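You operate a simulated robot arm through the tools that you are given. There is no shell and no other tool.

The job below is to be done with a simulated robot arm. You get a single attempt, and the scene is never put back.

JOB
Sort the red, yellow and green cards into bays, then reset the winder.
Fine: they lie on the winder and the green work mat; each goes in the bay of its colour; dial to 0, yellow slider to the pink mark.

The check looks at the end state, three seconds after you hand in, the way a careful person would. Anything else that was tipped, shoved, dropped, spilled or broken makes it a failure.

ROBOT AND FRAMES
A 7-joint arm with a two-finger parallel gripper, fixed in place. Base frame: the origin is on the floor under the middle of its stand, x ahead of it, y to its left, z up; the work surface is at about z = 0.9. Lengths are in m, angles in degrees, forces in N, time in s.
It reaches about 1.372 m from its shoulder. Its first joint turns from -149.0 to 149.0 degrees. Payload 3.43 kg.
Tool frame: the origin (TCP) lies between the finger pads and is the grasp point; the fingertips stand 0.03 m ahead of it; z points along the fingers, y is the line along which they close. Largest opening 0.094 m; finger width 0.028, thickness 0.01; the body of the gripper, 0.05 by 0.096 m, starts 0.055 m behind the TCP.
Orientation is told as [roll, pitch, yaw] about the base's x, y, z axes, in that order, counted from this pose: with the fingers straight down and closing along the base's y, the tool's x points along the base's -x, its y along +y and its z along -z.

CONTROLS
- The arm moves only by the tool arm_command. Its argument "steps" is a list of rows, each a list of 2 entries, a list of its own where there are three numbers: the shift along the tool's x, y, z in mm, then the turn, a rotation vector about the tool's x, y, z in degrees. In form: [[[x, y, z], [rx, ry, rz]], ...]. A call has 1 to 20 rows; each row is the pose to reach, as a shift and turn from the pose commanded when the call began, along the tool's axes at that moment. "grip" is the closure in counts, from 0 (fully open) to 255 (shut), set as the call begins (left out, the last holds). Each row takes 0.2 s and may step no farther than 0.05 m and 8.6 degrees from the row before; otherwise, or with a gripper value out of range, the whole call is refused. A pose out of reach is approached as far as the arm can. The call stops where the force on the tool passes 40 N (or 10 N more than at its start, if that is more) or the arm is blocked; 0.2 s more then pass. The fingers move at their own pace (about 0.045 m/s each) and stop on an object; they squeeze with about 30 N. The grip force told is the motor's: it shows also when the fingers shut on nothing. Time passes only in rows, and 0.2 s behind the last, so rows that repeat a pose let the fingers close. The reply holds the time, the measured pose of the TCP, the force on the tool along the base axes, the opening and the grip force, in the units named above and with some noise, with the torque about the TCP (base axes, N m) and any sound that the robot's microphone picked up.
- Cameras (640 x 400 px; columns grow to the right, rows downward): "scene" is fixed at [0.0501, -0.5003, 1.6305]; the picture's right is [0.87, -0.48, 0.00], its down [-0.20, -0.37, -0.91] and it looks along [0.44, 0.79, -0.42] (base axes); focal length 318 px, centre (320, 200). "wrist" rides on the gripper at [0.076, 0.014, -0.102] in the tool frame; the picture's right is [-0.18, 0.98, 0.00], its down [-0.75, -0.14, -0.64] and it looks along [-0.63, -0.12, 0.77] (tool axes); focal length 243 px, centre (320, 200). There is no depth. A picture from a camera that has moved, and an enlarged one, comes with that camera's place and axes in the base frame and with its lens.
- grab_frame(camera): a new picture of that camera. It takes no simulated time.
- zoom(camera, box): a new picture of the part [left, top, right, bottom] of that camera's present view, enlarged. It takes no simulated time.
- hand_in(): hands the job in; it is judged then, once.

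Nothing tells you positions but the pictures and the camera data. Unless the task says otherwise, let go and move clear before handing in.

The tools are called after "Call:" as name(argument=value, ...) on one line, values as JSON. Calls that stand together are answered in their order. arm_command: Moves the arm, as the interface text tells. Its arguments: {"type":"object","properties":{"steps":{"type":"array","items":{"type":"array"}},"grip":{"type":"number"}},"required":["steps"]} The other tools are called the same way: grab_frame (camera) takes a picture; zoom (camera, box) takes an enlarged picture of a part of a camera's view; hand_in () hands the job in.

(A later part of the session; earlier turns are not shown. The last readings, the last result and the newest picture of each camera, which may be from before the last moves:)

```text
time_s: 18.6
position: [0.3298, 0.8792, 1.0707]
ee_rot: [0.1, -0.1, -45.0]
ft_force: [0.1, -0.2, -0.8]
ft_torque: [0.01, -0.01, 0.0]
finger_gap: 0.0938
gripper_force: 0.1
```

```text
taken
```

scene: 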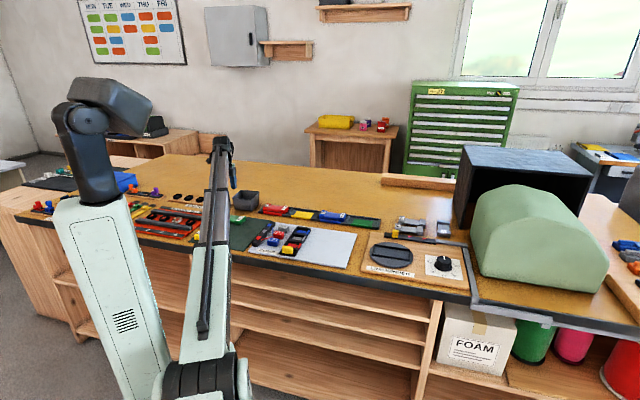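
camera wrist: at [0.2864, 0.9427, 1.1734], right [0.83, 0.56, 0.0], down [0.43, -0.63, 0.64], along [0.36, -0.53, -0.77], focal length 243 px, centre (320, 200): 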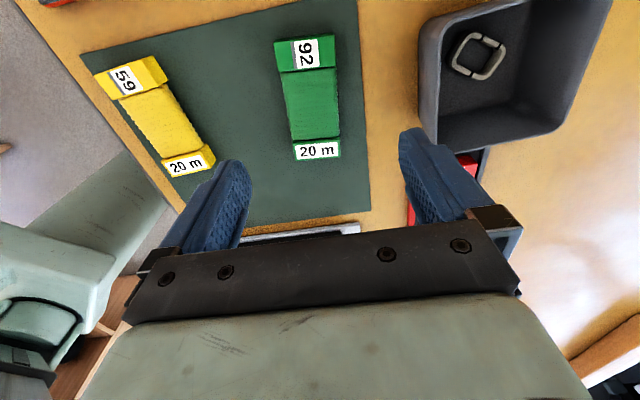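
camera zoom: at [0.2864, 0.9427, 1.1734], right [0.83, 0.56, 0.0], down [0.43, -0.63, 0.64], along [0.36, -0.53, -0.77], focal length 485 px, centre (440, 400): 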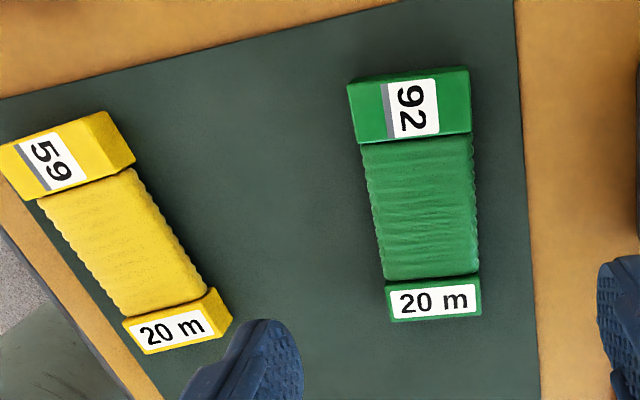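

The green card's centre works out at about (0.328, 0.867), with its long axis turned about 5.6° clockwise from the bench direction. I'll rotate the gripper to match and go down to z ≈ 1.0 for a check.

Call:
arm_command(steps=[[[-3, -4, 25], [0, 0, 2]], [[-5, -7, 50], [0, 0, 4]], [[-7, -9.5, 71], [0, 0, 5.6]], [[-7, -9.5, 71], [0, 0, 5.6]]])

Call:
grab_frame(camera="wrist")

Call:
zoom(camera="wrist", box=[220, 40, 420, 240])

Call:
zoom(camera="scene", box=[170, 160, 290, 250])

```text
time_s: 19.6
position: [0.3295, 0.8685, 1.0004]
ee_rot: [0.0, -0.1, -50.6]
ft_force: [0.1, -0.5, 0.3]
ft_torque: [0.0, -0.04, -0.02]
finger_gap: 0.0939
gripper_force: 0.2
```

```text
taken
camera wrist: at [0.2919, 0.9353, 1.102], right [0.88, 0.48, 0.0], down [0.37, -0.67, 0.64], along [0.31, -0.56, -0.77], focal length 243 px, centre (320, 200)
```

wrist: 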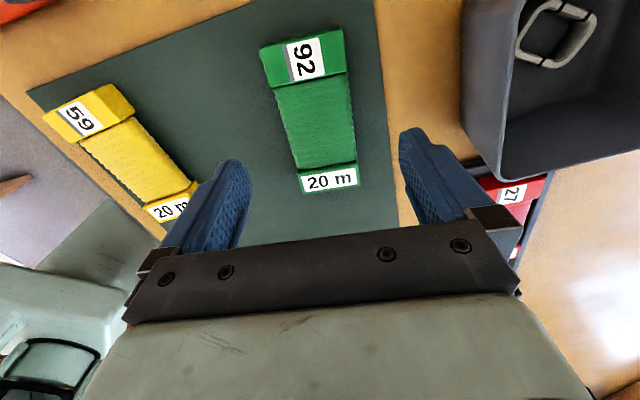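

```text
2.00 times, centred on (320, 140) of wrist
camera zoom: at [0.2919, 0.9353, 1.102], right [0.88, 0.48, 0.0], down [0.37, -0.67, 0.64], along [0.31, -0.56, -0.77], focal length 485 px, centre (320, 320)
```

zoom: 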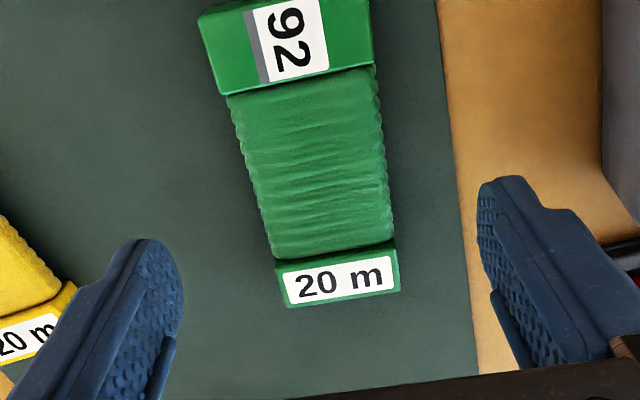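

```text
4.44 times, centred on (230, 205) of scene
camera zoom: at [0.0501, -0.5003, 1.6305], right [0.87, -0.48, 0.0], down [-0.2, -0.37, -0.91], along [0.44, 0.79, -0.42], focal length 1412 px, centre (720, 178)
```

zoom: 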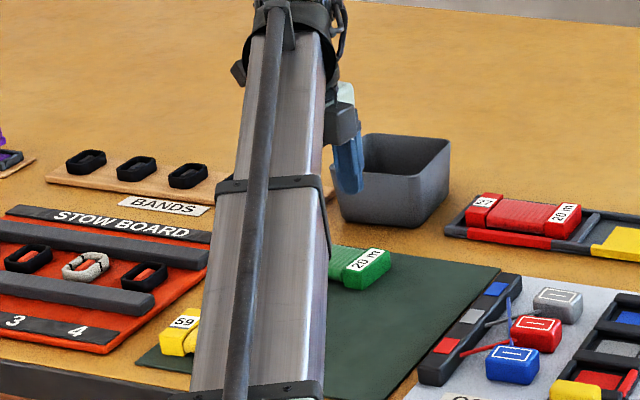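

The gripper is aligned with the green card to within about 1 mm and half a degree, and the grey bin is about 40 mm clear of the far finger. I'll descend to z = 0.944 and close.

Call:
arm_command(steps=[[[0, 0, 20], [0, 0, 0]], [[0, 0, 40], [0, 0, 0]], [[0, 0, 50], [0, 0, 0]], [[0, 0, 56], [0, 0, 0]], [[0, 0, 56], [0, 0, 0]]])

Call:
grab_frame(camera="wrist")

Call:
zoom(camera="scene", box=[210, 180, 290, 240])

```text
time_s: 20.8
position: [0.3291, 0.8675, 0.9432]
ee_rot: [0.0, 0.0, -50.6]
ft_force: [-0.1, 0.0, 0.8]
ft_torque: [-0.03, 0.0, 0.02]
finger_gap: 0.094
gripper_force: 0.0
```

```text
taken
camera wrist: at [0.2914, 0.935, 1.0456], right [0.88, 0.48, 0.0], down [0.37, -0.67, 0.64], along [0.31, -0.56, -0.77], focal length 243 px, centre (320, 200)
```

wrist: 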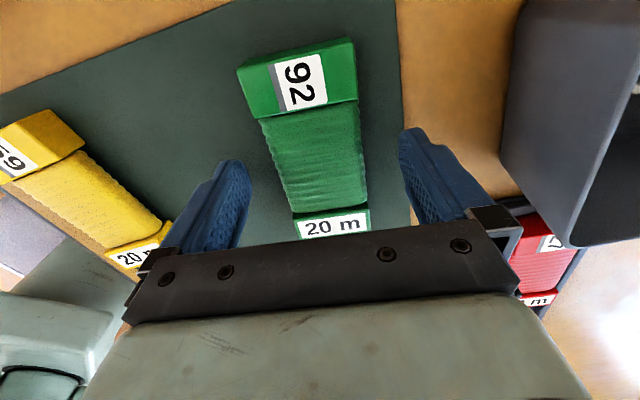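

```text
6.67 times, centred on (250, 210) of scene
camera zoom: at [0.0501, -0.5003, 1.6305], right [0.87, -0.48, 0.0], down [-0.2, -0.37, -0.91], along [0.44, 0.79, -0.42], focal length 2119 px, centre (787, 133)
```

zoom: 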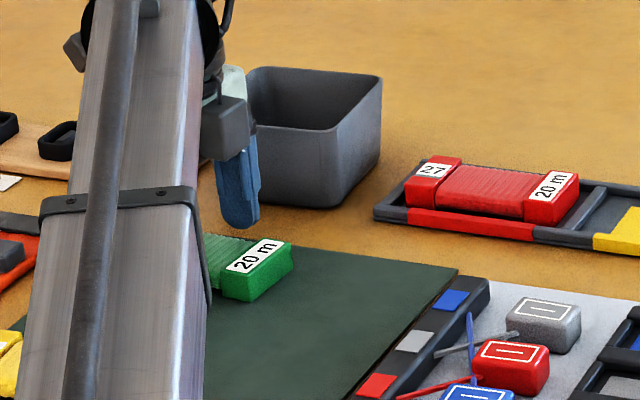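

Call:
zoom(camera="wrist", box=[220, 20, 420, 260])

```text
1.67 times, centred on (320, 140) of wrist
camera zoom: at [0.2914, 0.935, 1.0456], right [0.88, 0.48, 0.0], down [0.37, -0.67, 0.64], along [0.31, -0.56, -0.77], focal length 404 px, centre (320, 300)
```

zoom: 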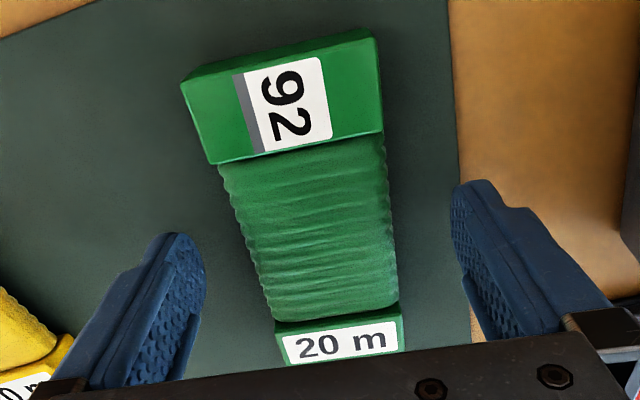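

The card top is at about z = 0.926, so the fingertips reach about 12 mm down its sides, the same as before. Closing and lifting.

Call:
arm_command(steps=[[[0, 0, 0], [0, 0, 0]], [[0, 0, 0], [0, 0, 0]], [[0, 0, 0], [0, 0, 0]], [[0, 0, 0], [0, 0, 0]], [[0, 0, 0], [0, 0, 0]]], grip=255)

Call:
arm_command(steps=[[[0, 0, -5], [0, 0, 0]], [[0, 0, -20], [0, 0, 0]], [[0, 0, -50], [0, 0, 0]], [[0, 0, -90], [0, 0, 0]], [[0, 0, -126], [0, 0, 0]]])

Call:
grab_frame(camera="wrist")

Call:
grab_frame(camera="scene")

```text
time_s: 22.0
position: [0.3288, 0.8677, 0.944]
ee_rot: [0.0, 0.0, -50.6]
ft_force: [0.3, 0.0, 0.1]
ft_torque: [0.04, 0.06, 0.05]
finger_gap: 0.0533
gripper_force: 30.0
```

```text
time_s: 23.2
position: [0.3289, 0.8677, 1.0699]
ee_rot: [0.0, 0.0, -50.5]
ft_force: [0.5, 0.2, -1.0]
ft_torque: [0.02, -0.01, -0.04]
finger_gap: 0.0531
gripper_force: 29.8
```

```text
taken
camera wrist: at [0.2924, 0.9358, 1.1723], right [0.88, 0.48, 0.0], down [0.37, -0.67, 0.64], along [0.31, -0.56, -0.77], focal length 243 px, centre (320, 200)
```

wrist: 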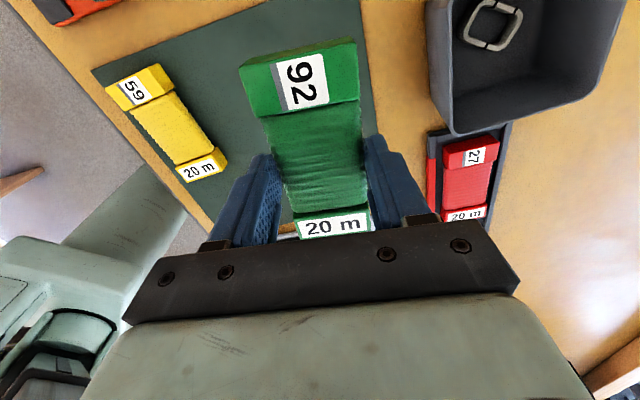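

```text
taken
```

scene: 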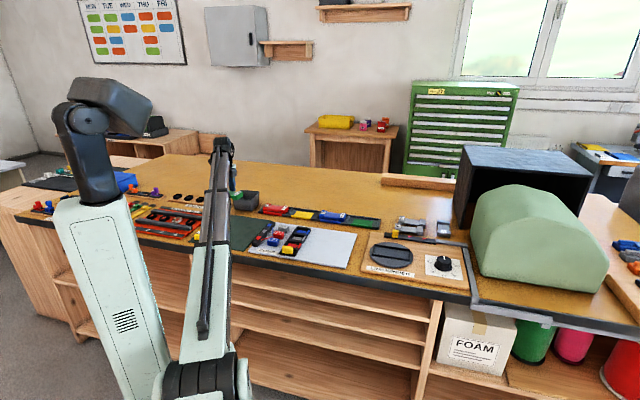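

Green card held level and firmly. I'll carry it along the bench to the front of the green bay, turning back to 45°, and locate that bay's walls.

Call:
arm_command(steps=[[[-29, 4.5, 0], [0, 0, -0.3]], [[-58.5, 9, 0], [0, 0, -0.6]], [[-88, 13.6, 0], [0, 0, -0.9]], [[-117, 18.1, 0], [0, 0, -1.2]], [[-146, 22.6, 0], [0, 0, -1.5]], [[-175.5, 27, 0], [0, 0, -1.8]], [[-205, 31.7, 0], [0, 0, -2.1]], [[-234, 36.2, 0], [0, 0, -2.4]], [[-263, 40.7, 0], [0, 0, -2.7]], [[-292.5, 45.2, 0], [0, 0, -3]], [[-322, 49.8, 0], [0, 0, -3.3]], [[-351, 54.3, 0], [0, 0, -3.6]], [[-380, 58.8, 0], [0, 0, -3.9]], [[-409.5, 63.4, 0], [0, 0, -4.2]], [[-439, 67.9, 0], [0, 0, -4.5]], [[-468, 72.4, 0], [0, 0, -4.8]], [[-497, 76.9, 0], [0, 0, -5.1]], [[-526.5, 81.5, 0], [0, 0, -5.4]], [[-556, 86, 0], [0, 0, -5.6]], [[-585, 90.5, 0], [0, 0, -5.6]]])

Call:
grab_frame(camera="wrist")

Call:
zoom(camera="wrist", box=[370, 0, 510, 230])

Call:
grab_frame(camera="scene")

```text
time_s: 27.4
position: [0.7711, 0.4732, 1.0707]
ee_rot: [0.0, 0.0, -45.0]
ft_force: [-1.0, 0.2, -0.9]
ft_torque: [0.04, -0.02, 0.02]
finger_gap: 0.0531
gripper_force: 29.6
```

```text
taken
camera wrist: at [0.7271, 0.5361, 1.1724], right [0.82, 0.57, 0.0], down [0.43, -0.63, 0.64], along [0.36, -0.53, -0.77], focal length 243 px, centre (320, 200)
```

wrist: 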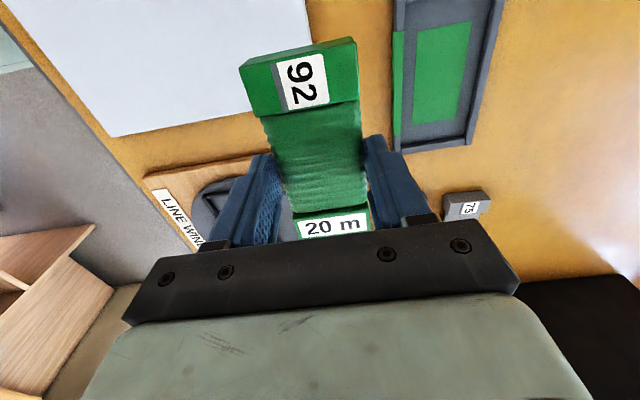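

```text
1.74 times, centred on (440, 115) of wrist
camera zoom: at [0.7271, 0.5361, 1.1724], right [0.82, 0.57, 0.0], down [0.43, -0.63, 0.64], along [0.36, -0.53, -0.77], focal length 422 px, centre (111, 348)
```

zoom: 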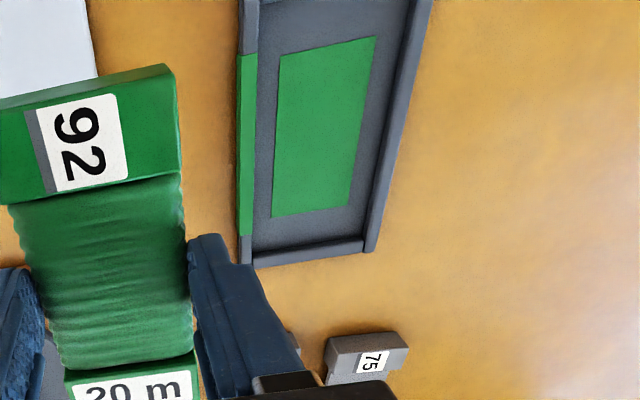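

```text
taken
```

scene: 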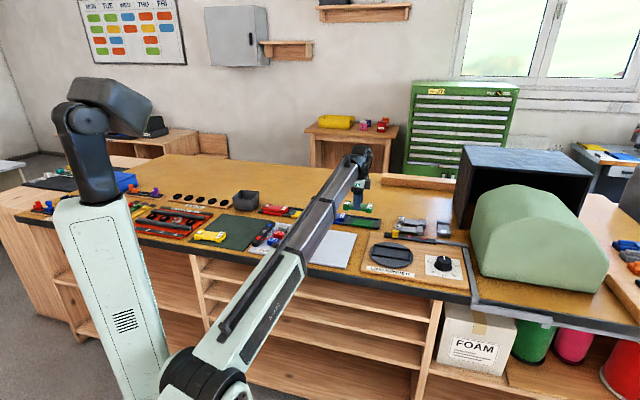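

The green pad in the bay is centred at E/N (0.220, 1.000), the same depth as the red one, and the card is centred on the TCP. I'll move over the bay and lower to a check height.

Call:
arm_command(steps=[[[-3, 35, 0], [0, 0, 0]], [[-6, 75, 0], [0, 0, 0]], [[-9.4, 120.5, 0], [0, 0, 0]], [[-9.4, 120.5, 35], [0, 0, 0]], [[-9.4, 120.5, 65], [0, 0, 0]], [[-9.4, 120.5, 90], [0, 0, 0]], [[-9.4, 120.5, 90], [0, 0, 0]]])

Call:
zoom(camera="wrist", box=[220, 10, 420, 250])

Call:
zoom(camera="scene", box=[310, 185, 406, 245])

```text
time_s: 29.0
position: [0.8616, 0.5513, 0.9804]
ee_rot: [0.0, 0.0, -45.0]
ft_force: [-0.7, -0.8, -1.9]
ft_torque: [0.01, -0.01, 0.01]
finger_gap: 0.053
gripper_force: 30.0
```

```text
1.67 times, centred on (320, 130) of wrist
camera zoom: at [0.8182, 0.6153, 1.0813], right [0.83, 0.56, 0.0], down [0.43, -0.63, 0.64], along [0.36, -0.53, -0.77], focal length 404 px, centre (320, 317)
```

zoom: 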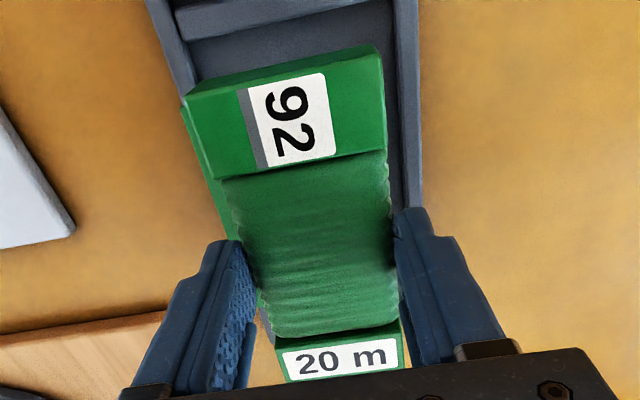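

```text
6.67 times, centred on (358, 215) of scene
camera zoom: at [0.0501, -0.5003, 1.6305], right [0.87, -0.48, 0.0], down [-0.2, -0.37, -0.91], along [0.44, 0.79, -0.42], focal length 2119 px, centre (67, 100)
```

zoom: 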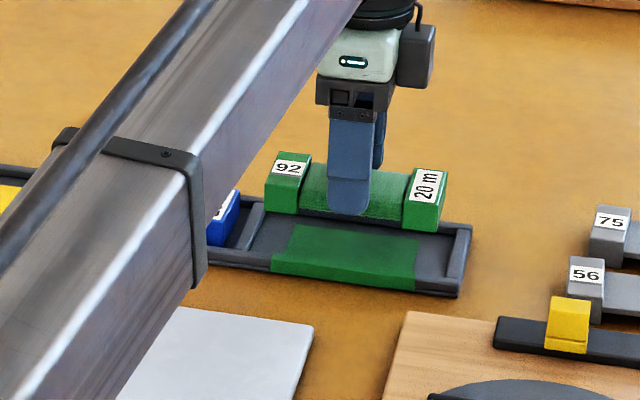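

Alignment over the green bay is good, with about 9 mm spare all round. Lowering to just above the floor.

Call:
arm_command(steps=[[[0, 0, 12], [0, 0, 0]], [[0, 0, 22], [0, 0, 0]], [[0, 0, 29], [0, 0, 0]], [[0, 0, 32], [0, 0, 0]], [[0, 0, 32], [0, 0, 0]]])

Call:
zoom(camera="scene", box=[326, 195, 390, 235])

Call:
zoom(camera="wrist", box=[220, 10, 420, 250])

```text
time_s: 30.2
position: [0.8616, 0.5515, 0.9464]
ee_rot: [0.1, 0.0, -45.0]
ft_force: [0.0, 0.4, -0.2]
ft_torque: [-0.02, -0.04, -0.04]
finger_gap: 0.0532
gripper_force: 29.8
```

```text
10.00 times, centred on (358, 215) of scene
camera zoom: at [0.0501, -0.5003, 1.6305], right [0.87, -0.48, 0.0], down [-0.2, -0.37, -0.91], along [0.44, 0.79, -0.42], focal length 3178 px, centre (-60, 50)
```

zoom: 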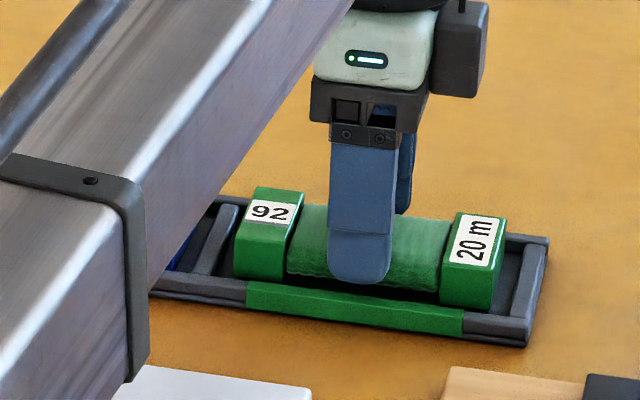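

```text
1.67 times, centred on (320, 130) of wrist
camera zoom: at [0.8182, 0.6149, 1.0495], right [0.83, 0.56, 0.0], down [0.43, -0.63, 0.64], along [0.36, -0.53, -0.77], focal length 404 px, centre (320, 317)
```

zoom: 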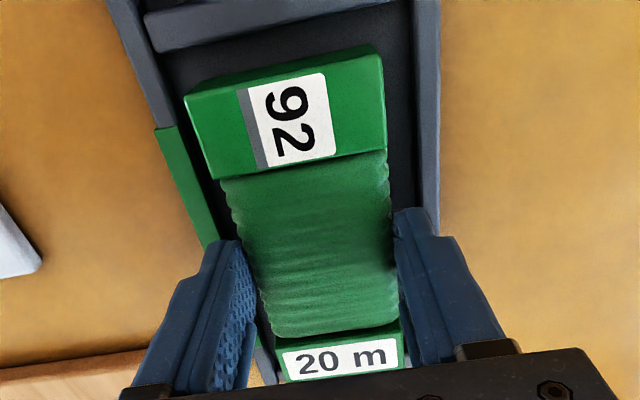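

Call:
arm_command(steps=[[[0, 0, 1], [0, 0, 0]], [[0, 0, 2], [0, 0, 0]], [[0, 0, 2], [0, 0, 0]]])

```text
time_s: 31.0
position: [0.8617, 0.5508, 0.9448]
ee_rot: [0.0, 0.0, -44.9]
ft_force: [-0.1, -0.4, -0.2]
ft_torque: [0.01, 0.0, -0.03]
finger_gap: 0.053
gripper_force: 30.1
```

There's no contact yet after the extra 2 mm. I'll go down another 1.5 mm and check the force.

Call:
arm_command(steps=[[[0, 0, 0.8], [0, 0, 0]], [[0, 0, 1.5], [0, 0, 0]], [[0, 0, 1.5], [0, 0, 0]]])

Call:
zoom(camera="scene", box=[326, 195, 390, 235])

```text
time_s: 31.8
position: [0.8614, 0.5516, 0.9448]
ee_rot: [-0.1, 0.1, -45.0]
ft_force: [1.1, -0.9, 4.2]
ft_torque: [0.05, 0.14, 0.02]
finger_gap: 0.0528
gripper_force: 29.9
```

```text
10.00 times, centred on (358, 215) of scene
camera zoom: at [0.0501, -0.5003, 1.6305], right [0.87, -0.48, 0.0], down [-0.2, -0.37, -0.91], along [0.44, 0.79, -0.42], focal length 3178 px, centre (-60, 50)
```

zoom: 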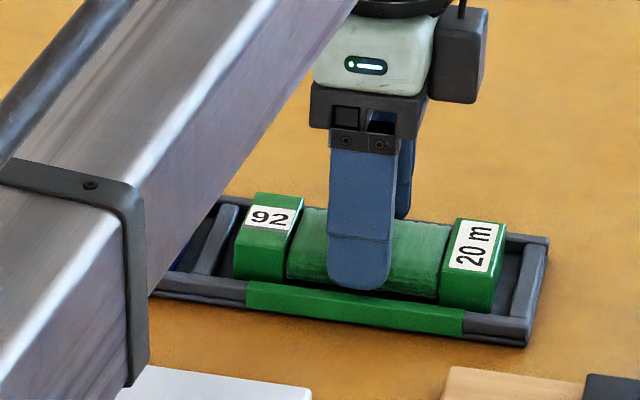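

Light contact (about 4 N) shows the green card is on the bay floor. I'll open slightly to release it and rise.

Call:
arm_command(steps=[[[0, 0, 0], [0, 0, 0]], [[0, 0, 0], [0, 0, 0]], [[0, 0, 0], [0, 0, 0]]], grip=85)

Call:
arm_command(steps=[[[0, 0, -8], [0, 0, 0]], [[0, 0, -25], [0, 0, 0]], [[0, 0, -60], [0, 0, 0]], [[0, 0, -100], [0, 0, 0]], [[0, 0, -130], [0, 0, 0]]])

Call:
grab_frame(camera="wrist")

Call:
zoom(camera="scene", box=[250, 185, 410, 265])

```text
time_s: 32.6
position: [0.8615, 0.5523, 0.944]
ee_rot: [0.0, 0.0, -45.0]
ft_force: [0.3, 0.2, 0.0]
ft_torque: [-0.01, 0.04, 0.04]
finger_gap: 0.0627
gripper_force: 0.0
```

```text
time_s: 33.8
position: [0.8633, 0.5513, 1.0733]
ee_rot: [0.0, 0.0, -45.0]
ft_force: [0.1, 0.5, 0.4]
ft_torque: [0.0, 0.03, 0.0]
finger_gap: 0.0627
gripper_force: 0.0
```

```text
taken
camera wrist: at [0.8185, 0.6154, 1.1756], right [0.83, 0.56, 0.0], down [0.43, -0.63, 0.64], along [0.36, -0.53, -0.77], focal length 243 px, centre (320, 200)
```

wrist: 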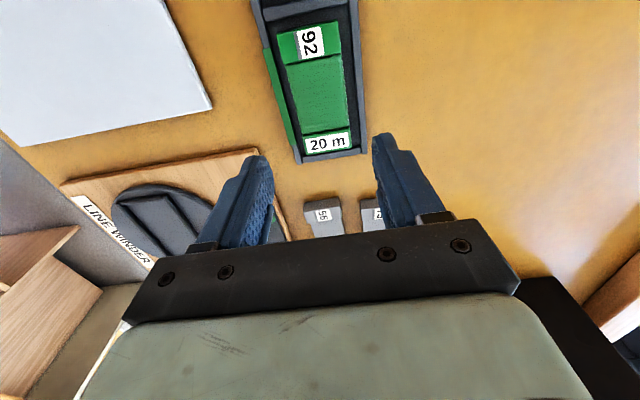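

```text
4.00 times, centred on (330, 225) of scene
camera zoom: at [0.0501, -0.5003, 1.6305], right [0.87, -0.48, 0.0], down [-0.2, -0.37, -0.91], along [0.44, 0.79, -0.42], focal length 1271 px, centre (280, 100)
```

zoom: 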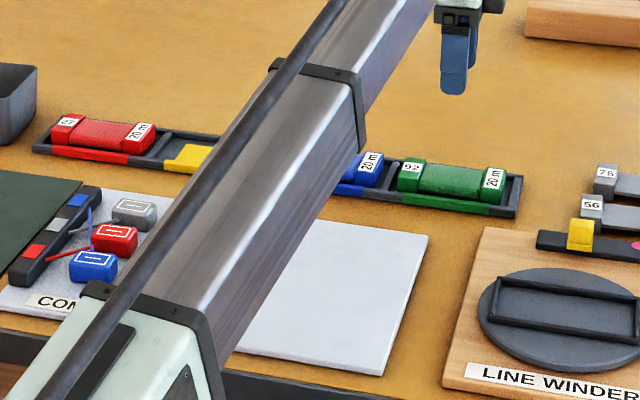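

Green is seated. Now the yellow card at the front of the mat, roughly at (0.22, 0.77). I'll travel back over it with the gripper open.

Call:
arm_command(steps=[[[30, -15, 0], [0, 0, 0]], [[61, -30, 0], [0, 0, 0]], [[92, -45, 0], [0, 0, 0]], [[122, -60, 0], [0, 0, 0]], [[153, -75, 0], [0, 0, 0]], [[183, -90, 0], [0, 0, 0]], [[214, -105, 0], [0, 0, 0]], [[244, -120, 0], [0, 0, 0]], [[275, -135, 0], [0, 0, 0]], [[305, -150, 0], [0, 0, 0]], [[336, -165, 0], [0, 0, 0]], [[367, -180, 0], [0, 0, 0]], [[397, -195, 0], [0, 0, 0]], [[428, -210, 0], [0, 0, 0]], [[458, -225, 0], [0, 0, 0]], [[489, -240, 0], [0, 0, 0]], [[519, -255, 0], [0, 0, 0]], [[550, -270, 0], [0, 0, 0]], [[580, -285, 5], [0, 0, 0]], [[611, -300, 10], [0, 0, 0]]], grip=0)

Call:
grab_frame(camera="wrist")

Call:
zoom(camera="wrist", box=[200, 0, 440, 200])

Call:
grab_frame(camera="scene")

```text
time_s: 38.0
position: [0.2166, 0.7709, 1.064]
ee_rot: [0.0, -0.1, -45.0]
ft_force: [-0.5, 0.7, 0.4]
ft_torque: [-0.01, 0.03, -0.03]
finger_gap: 0.0939
gripper_force: 0.2
```

```text
taken
camera wrist: at [0.173, 0.8345, 1.1659], right [0.83, 0.56, 0.0], down [0.43, -0.63, 0.64], along [0.36, -0.53, -0.77], focal length 243 px, centre (320, 200)
```

wrist: 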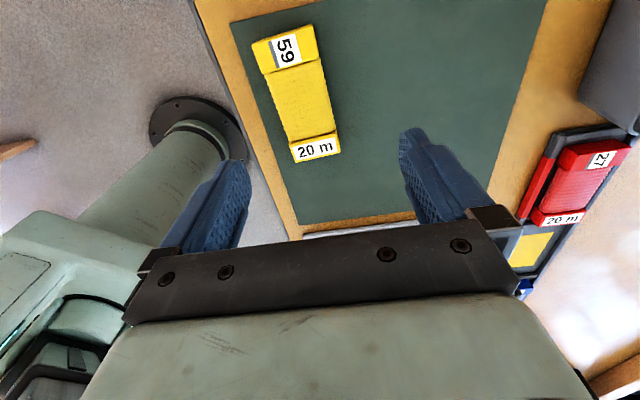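

```text
2.00 times, centred on (320, 100) of wrist
camera zoom: at [0.173, 0.8345, 1.1659], right [0.83, 0.56, 0.0], down [0.43, -0.63, 0.64], along [0.36, -0.53, -0.77], focal length 485 px, centre (320, 400)
```

zoom: 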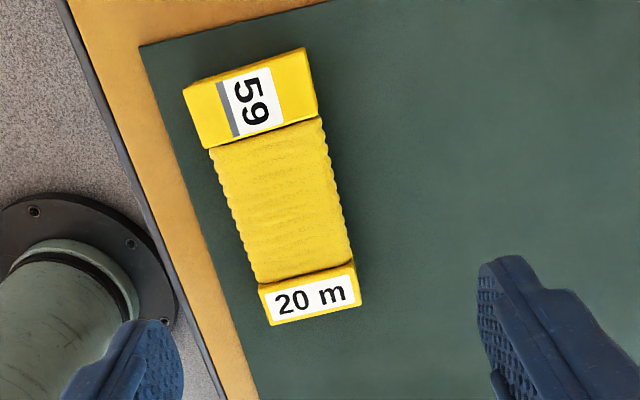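

```text
taken
```

scene: 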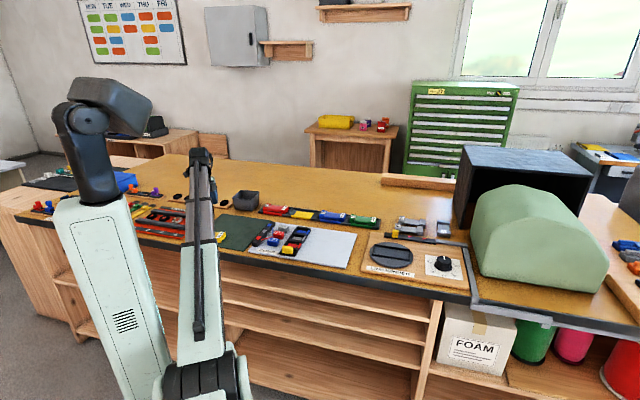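

The yellow card's centre is at about (0.205, 0.758), turned about 3° the other way. I'll align with it and lower to z ≈ 1.0.

Call:
arm_command(steps=[[[0, -6, 20], [0, 0, -1]], [[-0.5, -12, 42], [0, 0, -2]], [[-0.7, -17, 64], [0, 0, -3]], [[-0.7, -17, 64], [0, 0, -3]]])

Call:
grab_frame(camera="wrist")

Call:
zoom(camera="wrist", box=[220, 40, 420, 240])

```text
time_s: 39.0
position: [0.2058, 0.7585, 1.0]
ee_rot: [0.0, 0.0, -42.0]
ft_force: [-0.4, -0.1, -0.3]
ft_torque: [0.02, -0.01, -0.03]
finger_gap: 0.0939
gripper_force: 0.0
```

```text
taken
camera wrist: at [0.159, 0.8205, 1.1022], right [0.79, 0.61, 0.0], down [0.47, -0.61, 0.64], along [0.39, -0.51, -0.77], focal length 243 px, centre (320, 200)
```

wrist: 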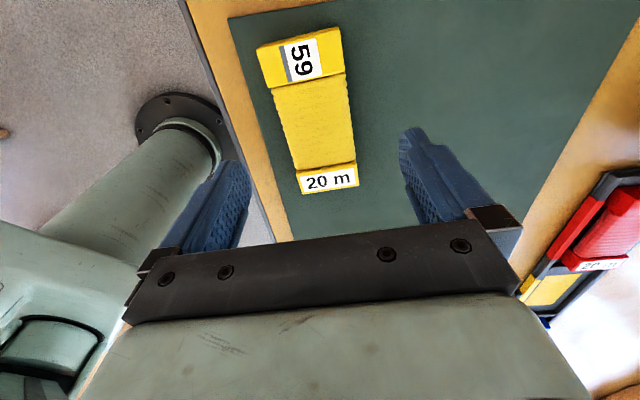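

```text
2.00 times, centred on (320, 140) of wrist
camera zoom: at [0.159, 0.8205, 1.1022], right [0.79, 0.61, 0.0], down [0.47, -0.61, 0.64], along [0.39, -0.51, -0.77], focal length 485 px, centre (320, 320)
```

zoom: 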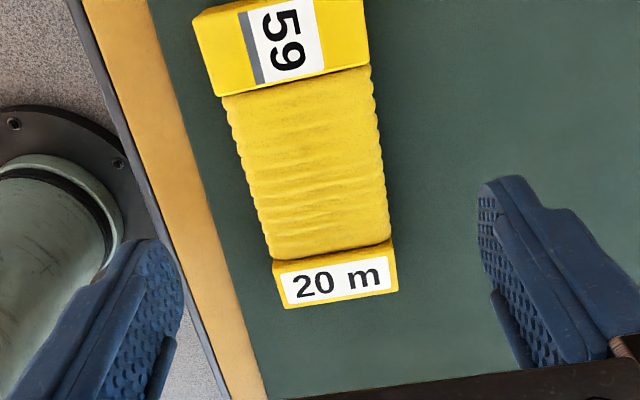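

The alignment matches what I had over the green card, about 1 mm off to the side. Next I'll correct that, descend to 0.944, and close.

Call:
arm_command(steps=[[[0, -1, 20], [0, 0, 0]], [[0, -1.3, 40], [0, 0, 0]], [[0, -1.3, 50], [0, 0, 0]], [[0, -1.3, 56], [0, 0, 0]], [[0, -1.3, 56], [0, 0, 0]]])

Call:
zoom(camera="wrist", box=[220, 20, 420, 260])

```text
time_s: 40.2
position: [0.2057, 0.7582, 0.943]
ee_rot: [-0.1, 0.0, -42.1]
ft_force: [-0.1, 0.8, 0.0]
ft_torque: [0.01, -0.01, -0.01]
finger_gap: 0.0939
gripper_force: 0.0
```

```text
1.67 times, centred on (320, 140) of wrist
camera zoom: at [0.1585, 0.8187, 1.046], right [0.79, 0.61, 0.0], down [0.47, -0.61, 0.64], along [0.39, -0.51, -0.77], focal length 404 px, centre (320, 300)
```

zoom: 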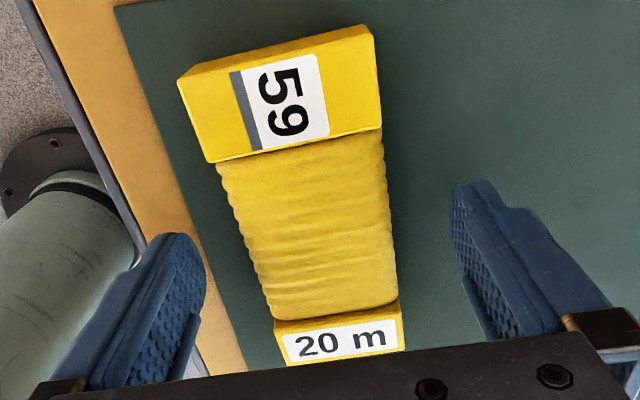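

The yellow card sits between the fingers at the same grip depth as the green one. Closing, then lifting.

Call:
arm_command(steps=[[[0, 0, 0], [0, 0, 0]], [[0, 0, 0], [0, 0, 0]], [[0, 0, 0], [0, 0, 0]], [[0, 0, 0], [0, 0, 0]], [[0, 0, 0], [0, 0, 0]]], grip=255)

Call:
arm_command(steps=[[[0, 0, -5], [0, 0, 0]], [[0, 0, -20], [0, 0, 0]], [[0, 0, -50], [0, 0, 0]], [[0, 0, -90], [0, 0, 0]], [[0, 0, -126], [0, 0, 0]]])

Call:
grab_frame(camera="wrist")

```text
time_s: 41.4
position: [0.2062, 0.7576, 0.944]
ee_rot: [0.1, 0.0, -42.1]
ft_force: [0.7, 0.4, 0.4]
ft_torque: [-0.01, -0.01, 0.06]
finger_gap: 0.0531
gripper_force: 30.0
```

```text
time_s: 42.6
position: [0.2049, 0.7588, 1.0699]
ee_rot: [0.0, 0.0, -42.0]
ft_force: [-0.3, -0.5, -0.4]
ft_torque: [0.02, 0.03, -0.01]
finger_gap: 0.053
gripper_force: 30.4
```

```text
taken
camera wrist: at [0.1583, 0.8197, 1.1724], right [0.79, 0.61, 0.0], down [0.47, -0.61, 0.64], along [0.39, -0.51, -0.77], focal length 243 px, centre (320, 200)
```

wrist: 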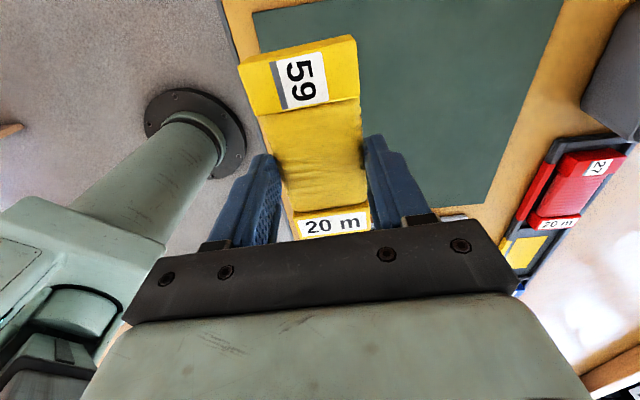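

Yellow held. I'll carry it to the front of the yellow bay, turning back to 45°, for a look at the bay.

Call:
arm_command(steps=[[[-26, 15, 0], [0, 0, 0.3]], [[-53, 30, 0], [0, 0, 0.6]], [[-79, 46, 0], [0, 0, 0.9]], [[-105, 61, 0], [0, 0, 1.2]], [[-132, 76, 0], [0, 0, 1.5]], [[-158, 91, 0], [0, 0, 1.8]], [[-184, 106, 0], [0, 0, 2.1]], [[-211, 121, 0], [0, 0, 2.4]], [[-237, 137, 0], [0, 0, 2.7]], [[-263, 152, 0], [0, 0, 3]], [[-290, 167, 0], [0, 0, 3]], [[-316, 182, 0], [0, 0, 3]], [[-316, 182, 0], [0, 0, 3]]])

Call:
grab_frame(camera="wrist")

Call:
zoom(camera="wrist", box=[370, 0, 510, 230])

Call:
grab_frame(camera="scene")

```text
time_s: 45.4
position: [0.5634, 0.6811, 1.0702]
ee_rot: [-0.1, 0.0, -45.1]
ft_force: [0.6, 0.1, -1.2]
ft_torque: [0.02, 0.0, 0.03]
finger_gap: 0.0532
gripper_force: 29.7
```

```text
taken
camera wrist: at [0.5187, 0.7449, 1.1724], right [0.82, 0.57, 0.0], down [0.43, -0.63, 0.64], along [0.36, -0.53, -0.77], focal length 243 px, centre (320, 200)
```

wrist: 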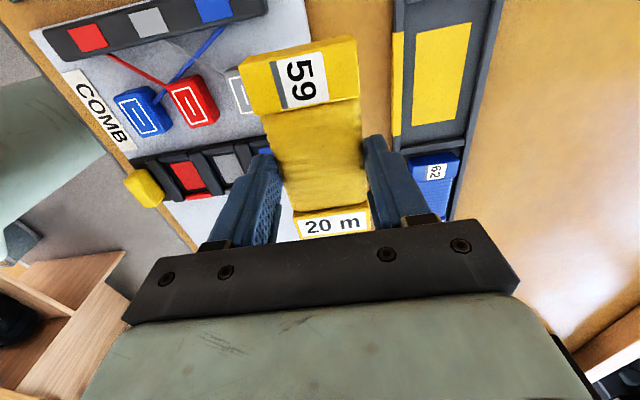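

```text
1.74 times, centred on (440, 115) of wrist
camera zoom: at [0.5187, 0.7449, 1.1724], right [0.82, 0.57, 0.0], down [0.43, -0.63, 0.64], along [0.36, -0.53, -0.77], focal length 422 px, centre (111, 348)
```

zoom: 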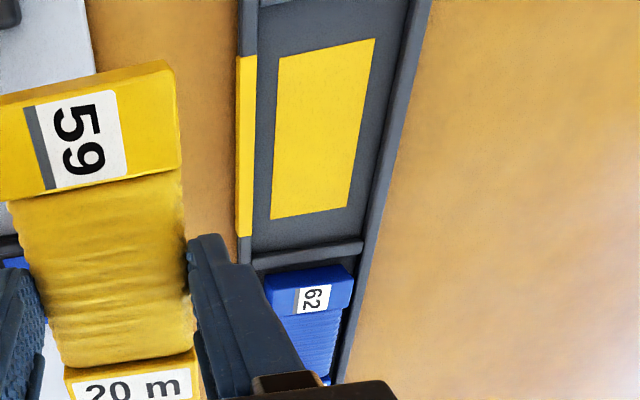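

```text
taken
```

scene: 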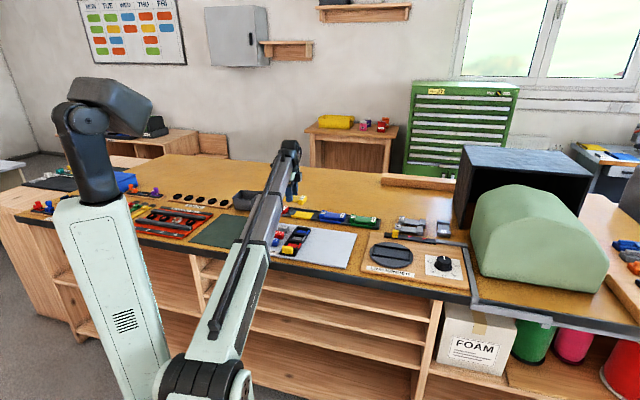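

The yellow pad is centred where expected (E −0.074, N 1.000). Moving over the bay and lowering to the check height.

Call:
arm_command(steps=[[[-3, 35, 0], [0, 0, 0]], [[-6, 75, 0], [0, 0, 0]], [[-9.6, 120.5, 0], [0, 0, 0]], [[-9.6, 120.5, 35], [0, 0, 0]], [[-9.6, 120.5, 65], [0, 0, 0]], [[-9.6, 120.5, 90], [0, 0, 0]], [[-9.6, 120.5, 90], [0, 0, 0]]])

Call:
zoom(camera="wrist", box=[220, 10, 420, 250])

Call:
zoom(camera="scene", box=[256, 185, 352, 245])

```text
time_s: 47.0
position: [0.6535, 0.7612, 0.9792]
ee_rot: [0.0, 0.0, -45.0]
ft_force: [-0.5, -0.1, -1.7]
ft_torque: [-0.05, 0.01, 0.04]
finger_gap: 0.0531
gripper_force: 30.4
```

```text
1.67 times, centred on (320, 130) of wrist
camera zoom: at [0.61, 0.824, 1.0817], right [0.83, 0.56, 0.0], down [0.43, -0.63, 0.64], along [0.36, -0.53, -0.77], focal length 404 px, centre (320, 317)
```

zoom: 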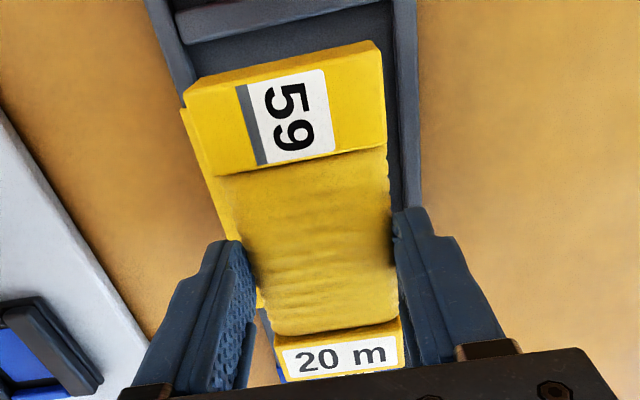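

```text
6.67 times, centred on (304, 215) of scene
camera zoom: at [0.0501, -0.5003, 1.6305], right [0.87, -0.48, 0.0], down [-0.2, -0.37, -0.91], along [0.44, 0.79, -0.42], focal length 2119 px, centre (427, 100)
```

zoom: 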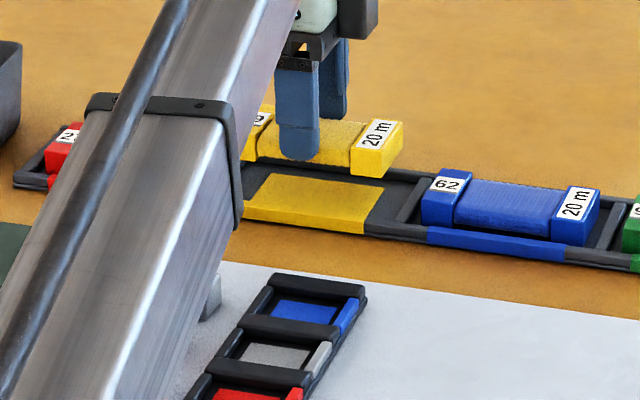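

Same alignment as the green placement. I'll lower it in small steps until it touches lightly.

Call:
arm_command(steps=[[[0, 0, 12], [0, 0, 0]], [[0, 0, 22], [0, 0, 0]], [[0, 0, 29], [0, 0, 0]], [[0, 0, 32], [0, 0, 0]], [[0, 0, 33.5], [0, 0, 0]], [[0, 0, 34.5], [0, 0, 0]], [[0, 0, 34.5], [0, 0, 0]]])

Call:
zoom(camera="scene", box=[270, 195, 350, 245])

Call:
zoom(camera="wrist", box=[220, 10, 420, 250])

```text
time_s: 48.6
position: [0.6542, 0.7595, 0.9456]
ee_rot: [0.0, 0.0, -45.0]
ft_force: [0.6, 0.1, -1.2]
ft_torque: [0.02, 0.0, 0.0]
finger_gap: 0.053
gripper_force: 29.9
```

```text
8.00 times, centred on (310, 220) of scene
camera zoom: at [0.0501, -0.5003, 1.6305], right [0.87, -0.48, 0.0], down [-0.2, -0.37, -0.91], along [0.44, 0.79, -0.42], focal length 2542 px, centre (400, 40)
```

zoom: 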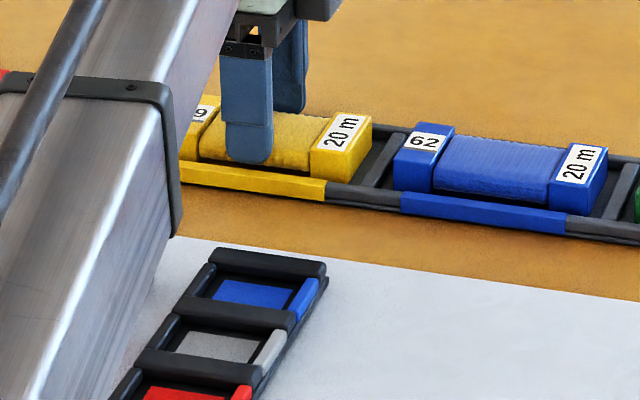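

```text
1.67 times, centred on (320, 130) of wrist
camera zoom: at [0.6103, 0.8236, 1.0473], right [0.83, 0.56, 0.0], down [0.43, -0.63, 0.64], along [0.36, -0.53, -0.77], focal length 404 px, centre (320, 317)
```

zoom: 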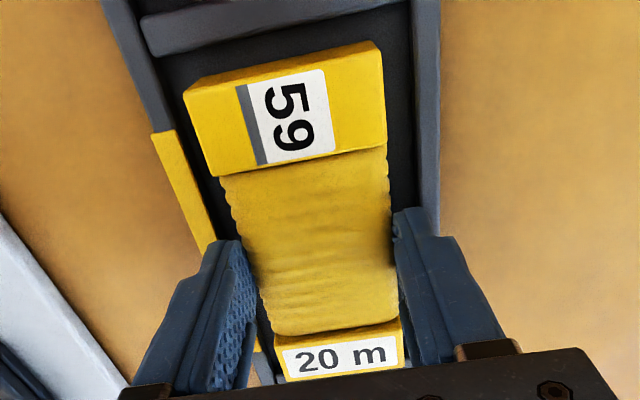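

Call:
arm_command(steps=[[[0, 0, 0.7], [0, 0, 0]], [[0, 0, 1.3], [0, 0, 0]], [[0, 0, 1.3], [0, 0, 0]]])

Call:
arm_command(steps=[[[0, 0, 0], [0, 0, 0]], [[0, 0, 0], [0, 0, 0]], [[0, 0, 0], [0, 0, 0]]], grip=85)

Call:
arm_command(steps=[[[0, 0, -8], [0, 0, 0]], [[0, 0, -25], [0, 0, 0]], [[0, 0, -60], [0, 0, 0]], [[0, 0, -100], [0, 0, 0]], [[0, 0, -126], [0, 0, 0]]])

Call:
grab_frame(camera="wrist")

Call:
zoom(camera="scene", box=[250, 185, 410, 265])

```text
time_s: 49.4
position: [0.6544, 0.7587, 0.9453]
ee_rot: [0.1, 0.0, -45.0]
ft_force: [1.6, 1.6, 9.6]
ft_torque: [-0.05, 0.09, 0.03]
finger_gap: 0.0532
gripper_force: 29.7
```

```text
time_s: 50.2
position: [0.6541, 0.7602, 0.9431]
ee_rot: [0.0, 0.0, -45.0]
ft_force: [0.3, -0.3, 0.3]
ft_torque: [0.02, -0.01, -0.01]
finger_gap: 0.0626
gripper_force: 0.1
```

```text
time_s: 51.4
position: [0.6542, 0.7596, 1.0696]
ee_rot: [0.0, 0.0, -45.0]
ft_force: [-0.3, 0.1, -0.4]
ft_torque: [-0.01, -0.01, -0.01]
finger_gap: 0.0628
gripper_force: 0.1
```

```text
taken
camera wrist: at [0.6097, 0.824, 1.1724], right [0.83, 0.56, 0.0], down [0.43, -0.63, 0.64], along [0.36, -0.53, -0.77], focal length 243 px, centre (320, 200)
```

wrist: 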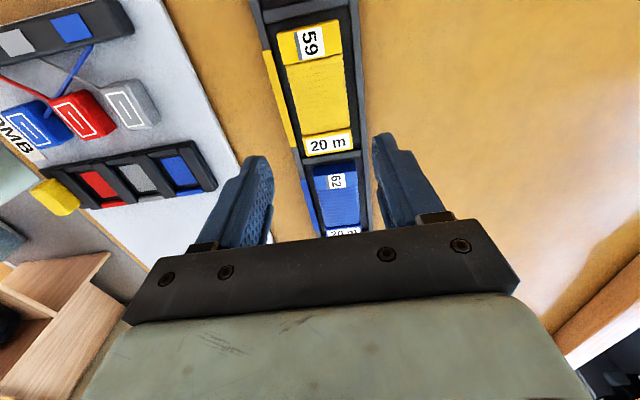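

```text
4.00 times, centred on (330, 225) of scene
camera zoom: at [0.0501, -0.5003, 1.6305], right [0.87, -0.48, 0.0], down [-0.2, -0.37, -0.91], along [0.44, 0.79, -0.42], focal length 1271 px, centre (280, 100)
```

zoom: 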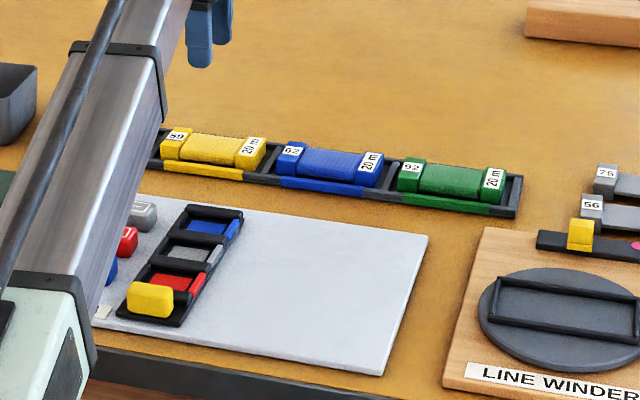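

All three cards are in their colour bays. Next is the dial, so I'll travel to just short of the knob at a safe height and locate it accurately, along with the green arch beside it.

Call:
arm_command(steps=[[[-28, -13, -5], [0, 0, 0]], [[-57, -26, -10], [0, 0, 0]], [[-86, -39, -15], [0, 0, 0]], [[-115, -52, -20], [0, 0, 0]], [[-143, -65, -20], [0, 0, 0]], [[-172, -78, -20], [0, 0, 0]], [[-201, -91, -20], [0, 0, 0]], [[-230, -104, -20], [0, 0, 0]], [[-258, -117, -20], [0, 0, 0]], [[-287, -130, -20], [0, 0, 0]], [[-316, -143, -20], [0, 0, 0]], [[-344, -156, -20], [0, 0, 0]], [[-373, -169, -20], [0, 0, 0]], [[-402, -182, -20], [0, 0, 0]], [[-431, -195, -20], [0, 0, 0]], [[-459, -208, -20], [0, 0, 0]], [[-488, -221, -20], [0, 0, 0]], [[-517, -234, -20], [0, 0, 0]], [[-546, -247, -20], [0, 0, 0]], [[-574, -260, -20], [0, 0, 0]]], grip=0)

Call:
grab_frame(camera="wrist")

Call:
zoom(camera="wrist", box=[220, 40, 400, 220])

Call:
grab_frame(camera="scene")

```text
time_s: 55.6
position: [0.8772, 0.1714, 1.0906]
ee_rot: [0.0, 0.1, -45.1]
ft_force: [-0.3, 0.7, 1.4]
ft_torque: [0.0, 0.0, -0.02]
finger_gap: 0.094
gripper_force: 0.1
```

```text
taken
camera wrist: at [0.8319, 0.2346, 1.1928], right [0.82, 0.57, 0.0], down [0.43, -0.63, 0.64], along [0.36, -0.53, -0.77], focal length 243 px, centre (320, 200)
```

wrist: 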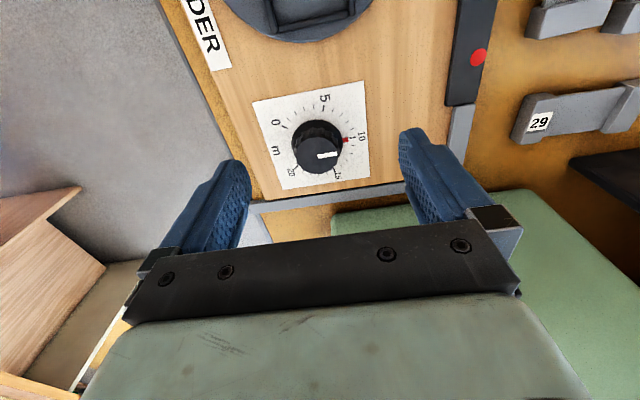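

```text
2.22 times, centred on (310, 130) of wrist
camera zoom: at [0.8319, 0.2346, 1.1928], right [0.82, 0.57, 0.0], down [0.43, -0.63, 0.64], along [0.36, -0.53, -0.77], focal length 539 px, centre (342, 356)
```

zoom: 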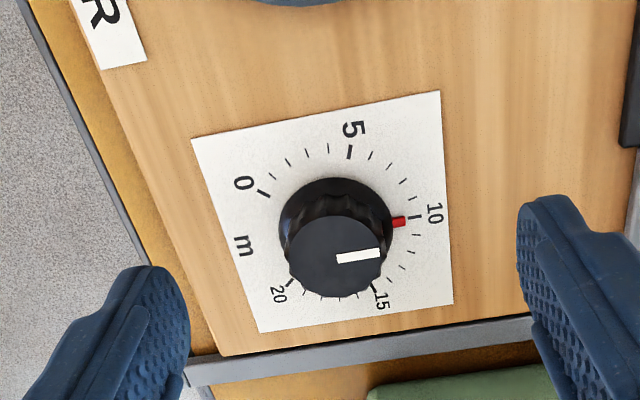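

```text
taken
```

scene: 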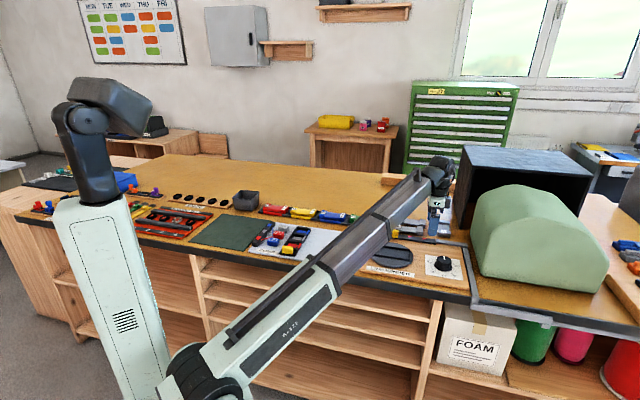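

The knob's centre is at about (0.908, 0.119), its top at z ≈ 0.9485 and about 50 mm across, and it points at 10. The 0 tick is 140° anticlockwise from there. I'll centre over the knob at this height and check the clearance to the arch.

Call:
arm_command(steps=[[[-30, -7, 0], [0, 0, 0]], [[-60, -14, 10], [0, 0, 0]], [[-60, -14, 20], [0, 0, 0]]])

Call:
grab_frame(camera="wrist")

Call:
zoom(camera="scene", box=[380, 130, 620, 310])

```text
time_s: 56.4
position: [0.9082, 0.1181, 1.0691]
ee_rot: [0.0, 0.0, -45.1]
ft_force: [-0.6, 0.0, -0.7]
ft_torque: [-0.01, -0.02, 0.02]
finger_gap: 0.094
gripper_force: 0.1
```

```text
taken
camera wrist: at [0.8645, 0.1815, 1.1722], right [0.83, 0.56, 0.0], down [0.43, -0.63, 0.64], along [0.36, -0.53, -0.77], focal length 243 px, centre (320, 200)
```

wrist: 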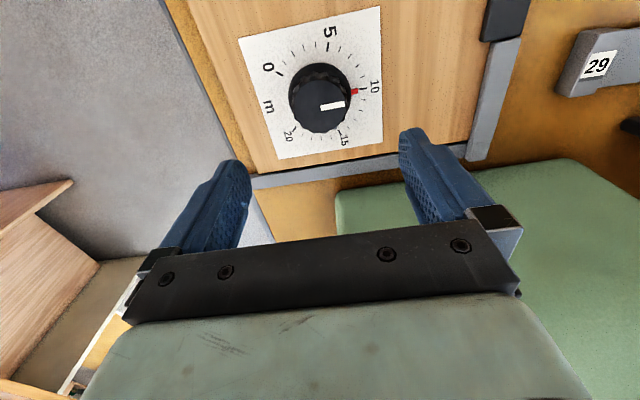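

```text
2.22 times, centred on (500, 220) of scene
camera zoom: at [0.0501, -0.5003, 1.6305], right [0.87, -0.48, 0.0], down [-0.2, -0.37, -0.91], along [0.44, 0.79, -0.42], focal length 706 px, centre (-80, 156)
```

zoom: 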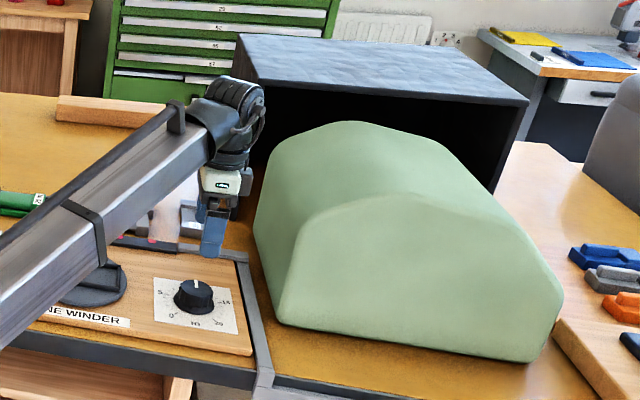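

I'm centred over the knob with ample room to the arch. Before gripping, I'll test in free air that the wrist can swing to the end yaw (+25°) of a full 140° turn.

Call:
arm_command(steps=[[[0, 0, 0], [0, 0, -8]], [[0, 0, 0], [0, 0, -16]], [[0, 0, 0], [0, 0, -24]], [[0, 0, 0], [0, 0, -32]], [[0, 0, 0], [0, 0, -40]], [[0, 0, 0], [0, 0, -48]], [[0, 0, 0], [0, 0, -56]], [[0, 0, 0], [0, 0, -64]], [[0, 0, 0], [0, 0, -72]], [[0, 0, 0], [0, 0, -76]]])

Call:
zoom(camera="scene", box=[380, 130, 620, 310])

Call:
grab_frame(camera="wrist")

```text
time_s: 58.6
position: [0.9082, 0.1192, 1.0703]
ee_rot: [0.0, 0.0, 31.1]
ft_force: [-0.9, -0.3, 0.4]
ft_torque: [0.0, 0.01, 0.01]
finger_gap: 0.094
gripper_force: 0.0
```

```text
2.22 times, centred on (500, 220) of scene
camera zoom: at [0.0501, -0.5003, 1.6305], right [0.87, -0.48, 0.0], down [-0.2, -0.37, -0.91], along [0.44, 0.79, -0.42], focal length 706 px, centre (-80, 156)
```

zoom: 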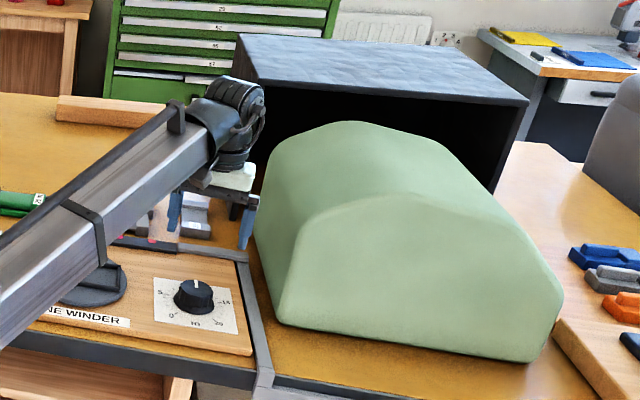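

```text
taken
camera wrist: at [0.836, 0.0906, 1.1723], right [-0.35, 0.94, 0.0], down [0.72, 0.27, 0.64], along [0.6, 0.22, -0.77], focal length 243 px, centre (320, 200)
```

wrist: 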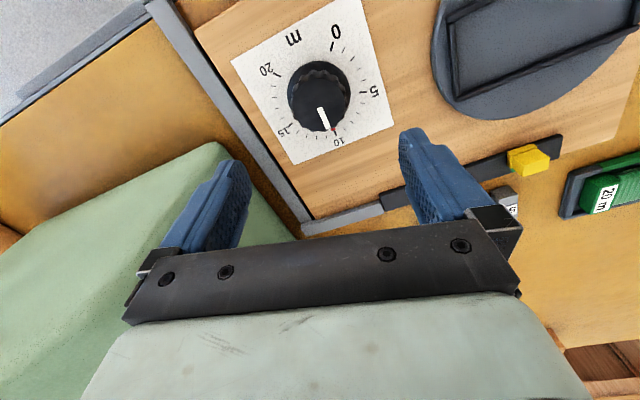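

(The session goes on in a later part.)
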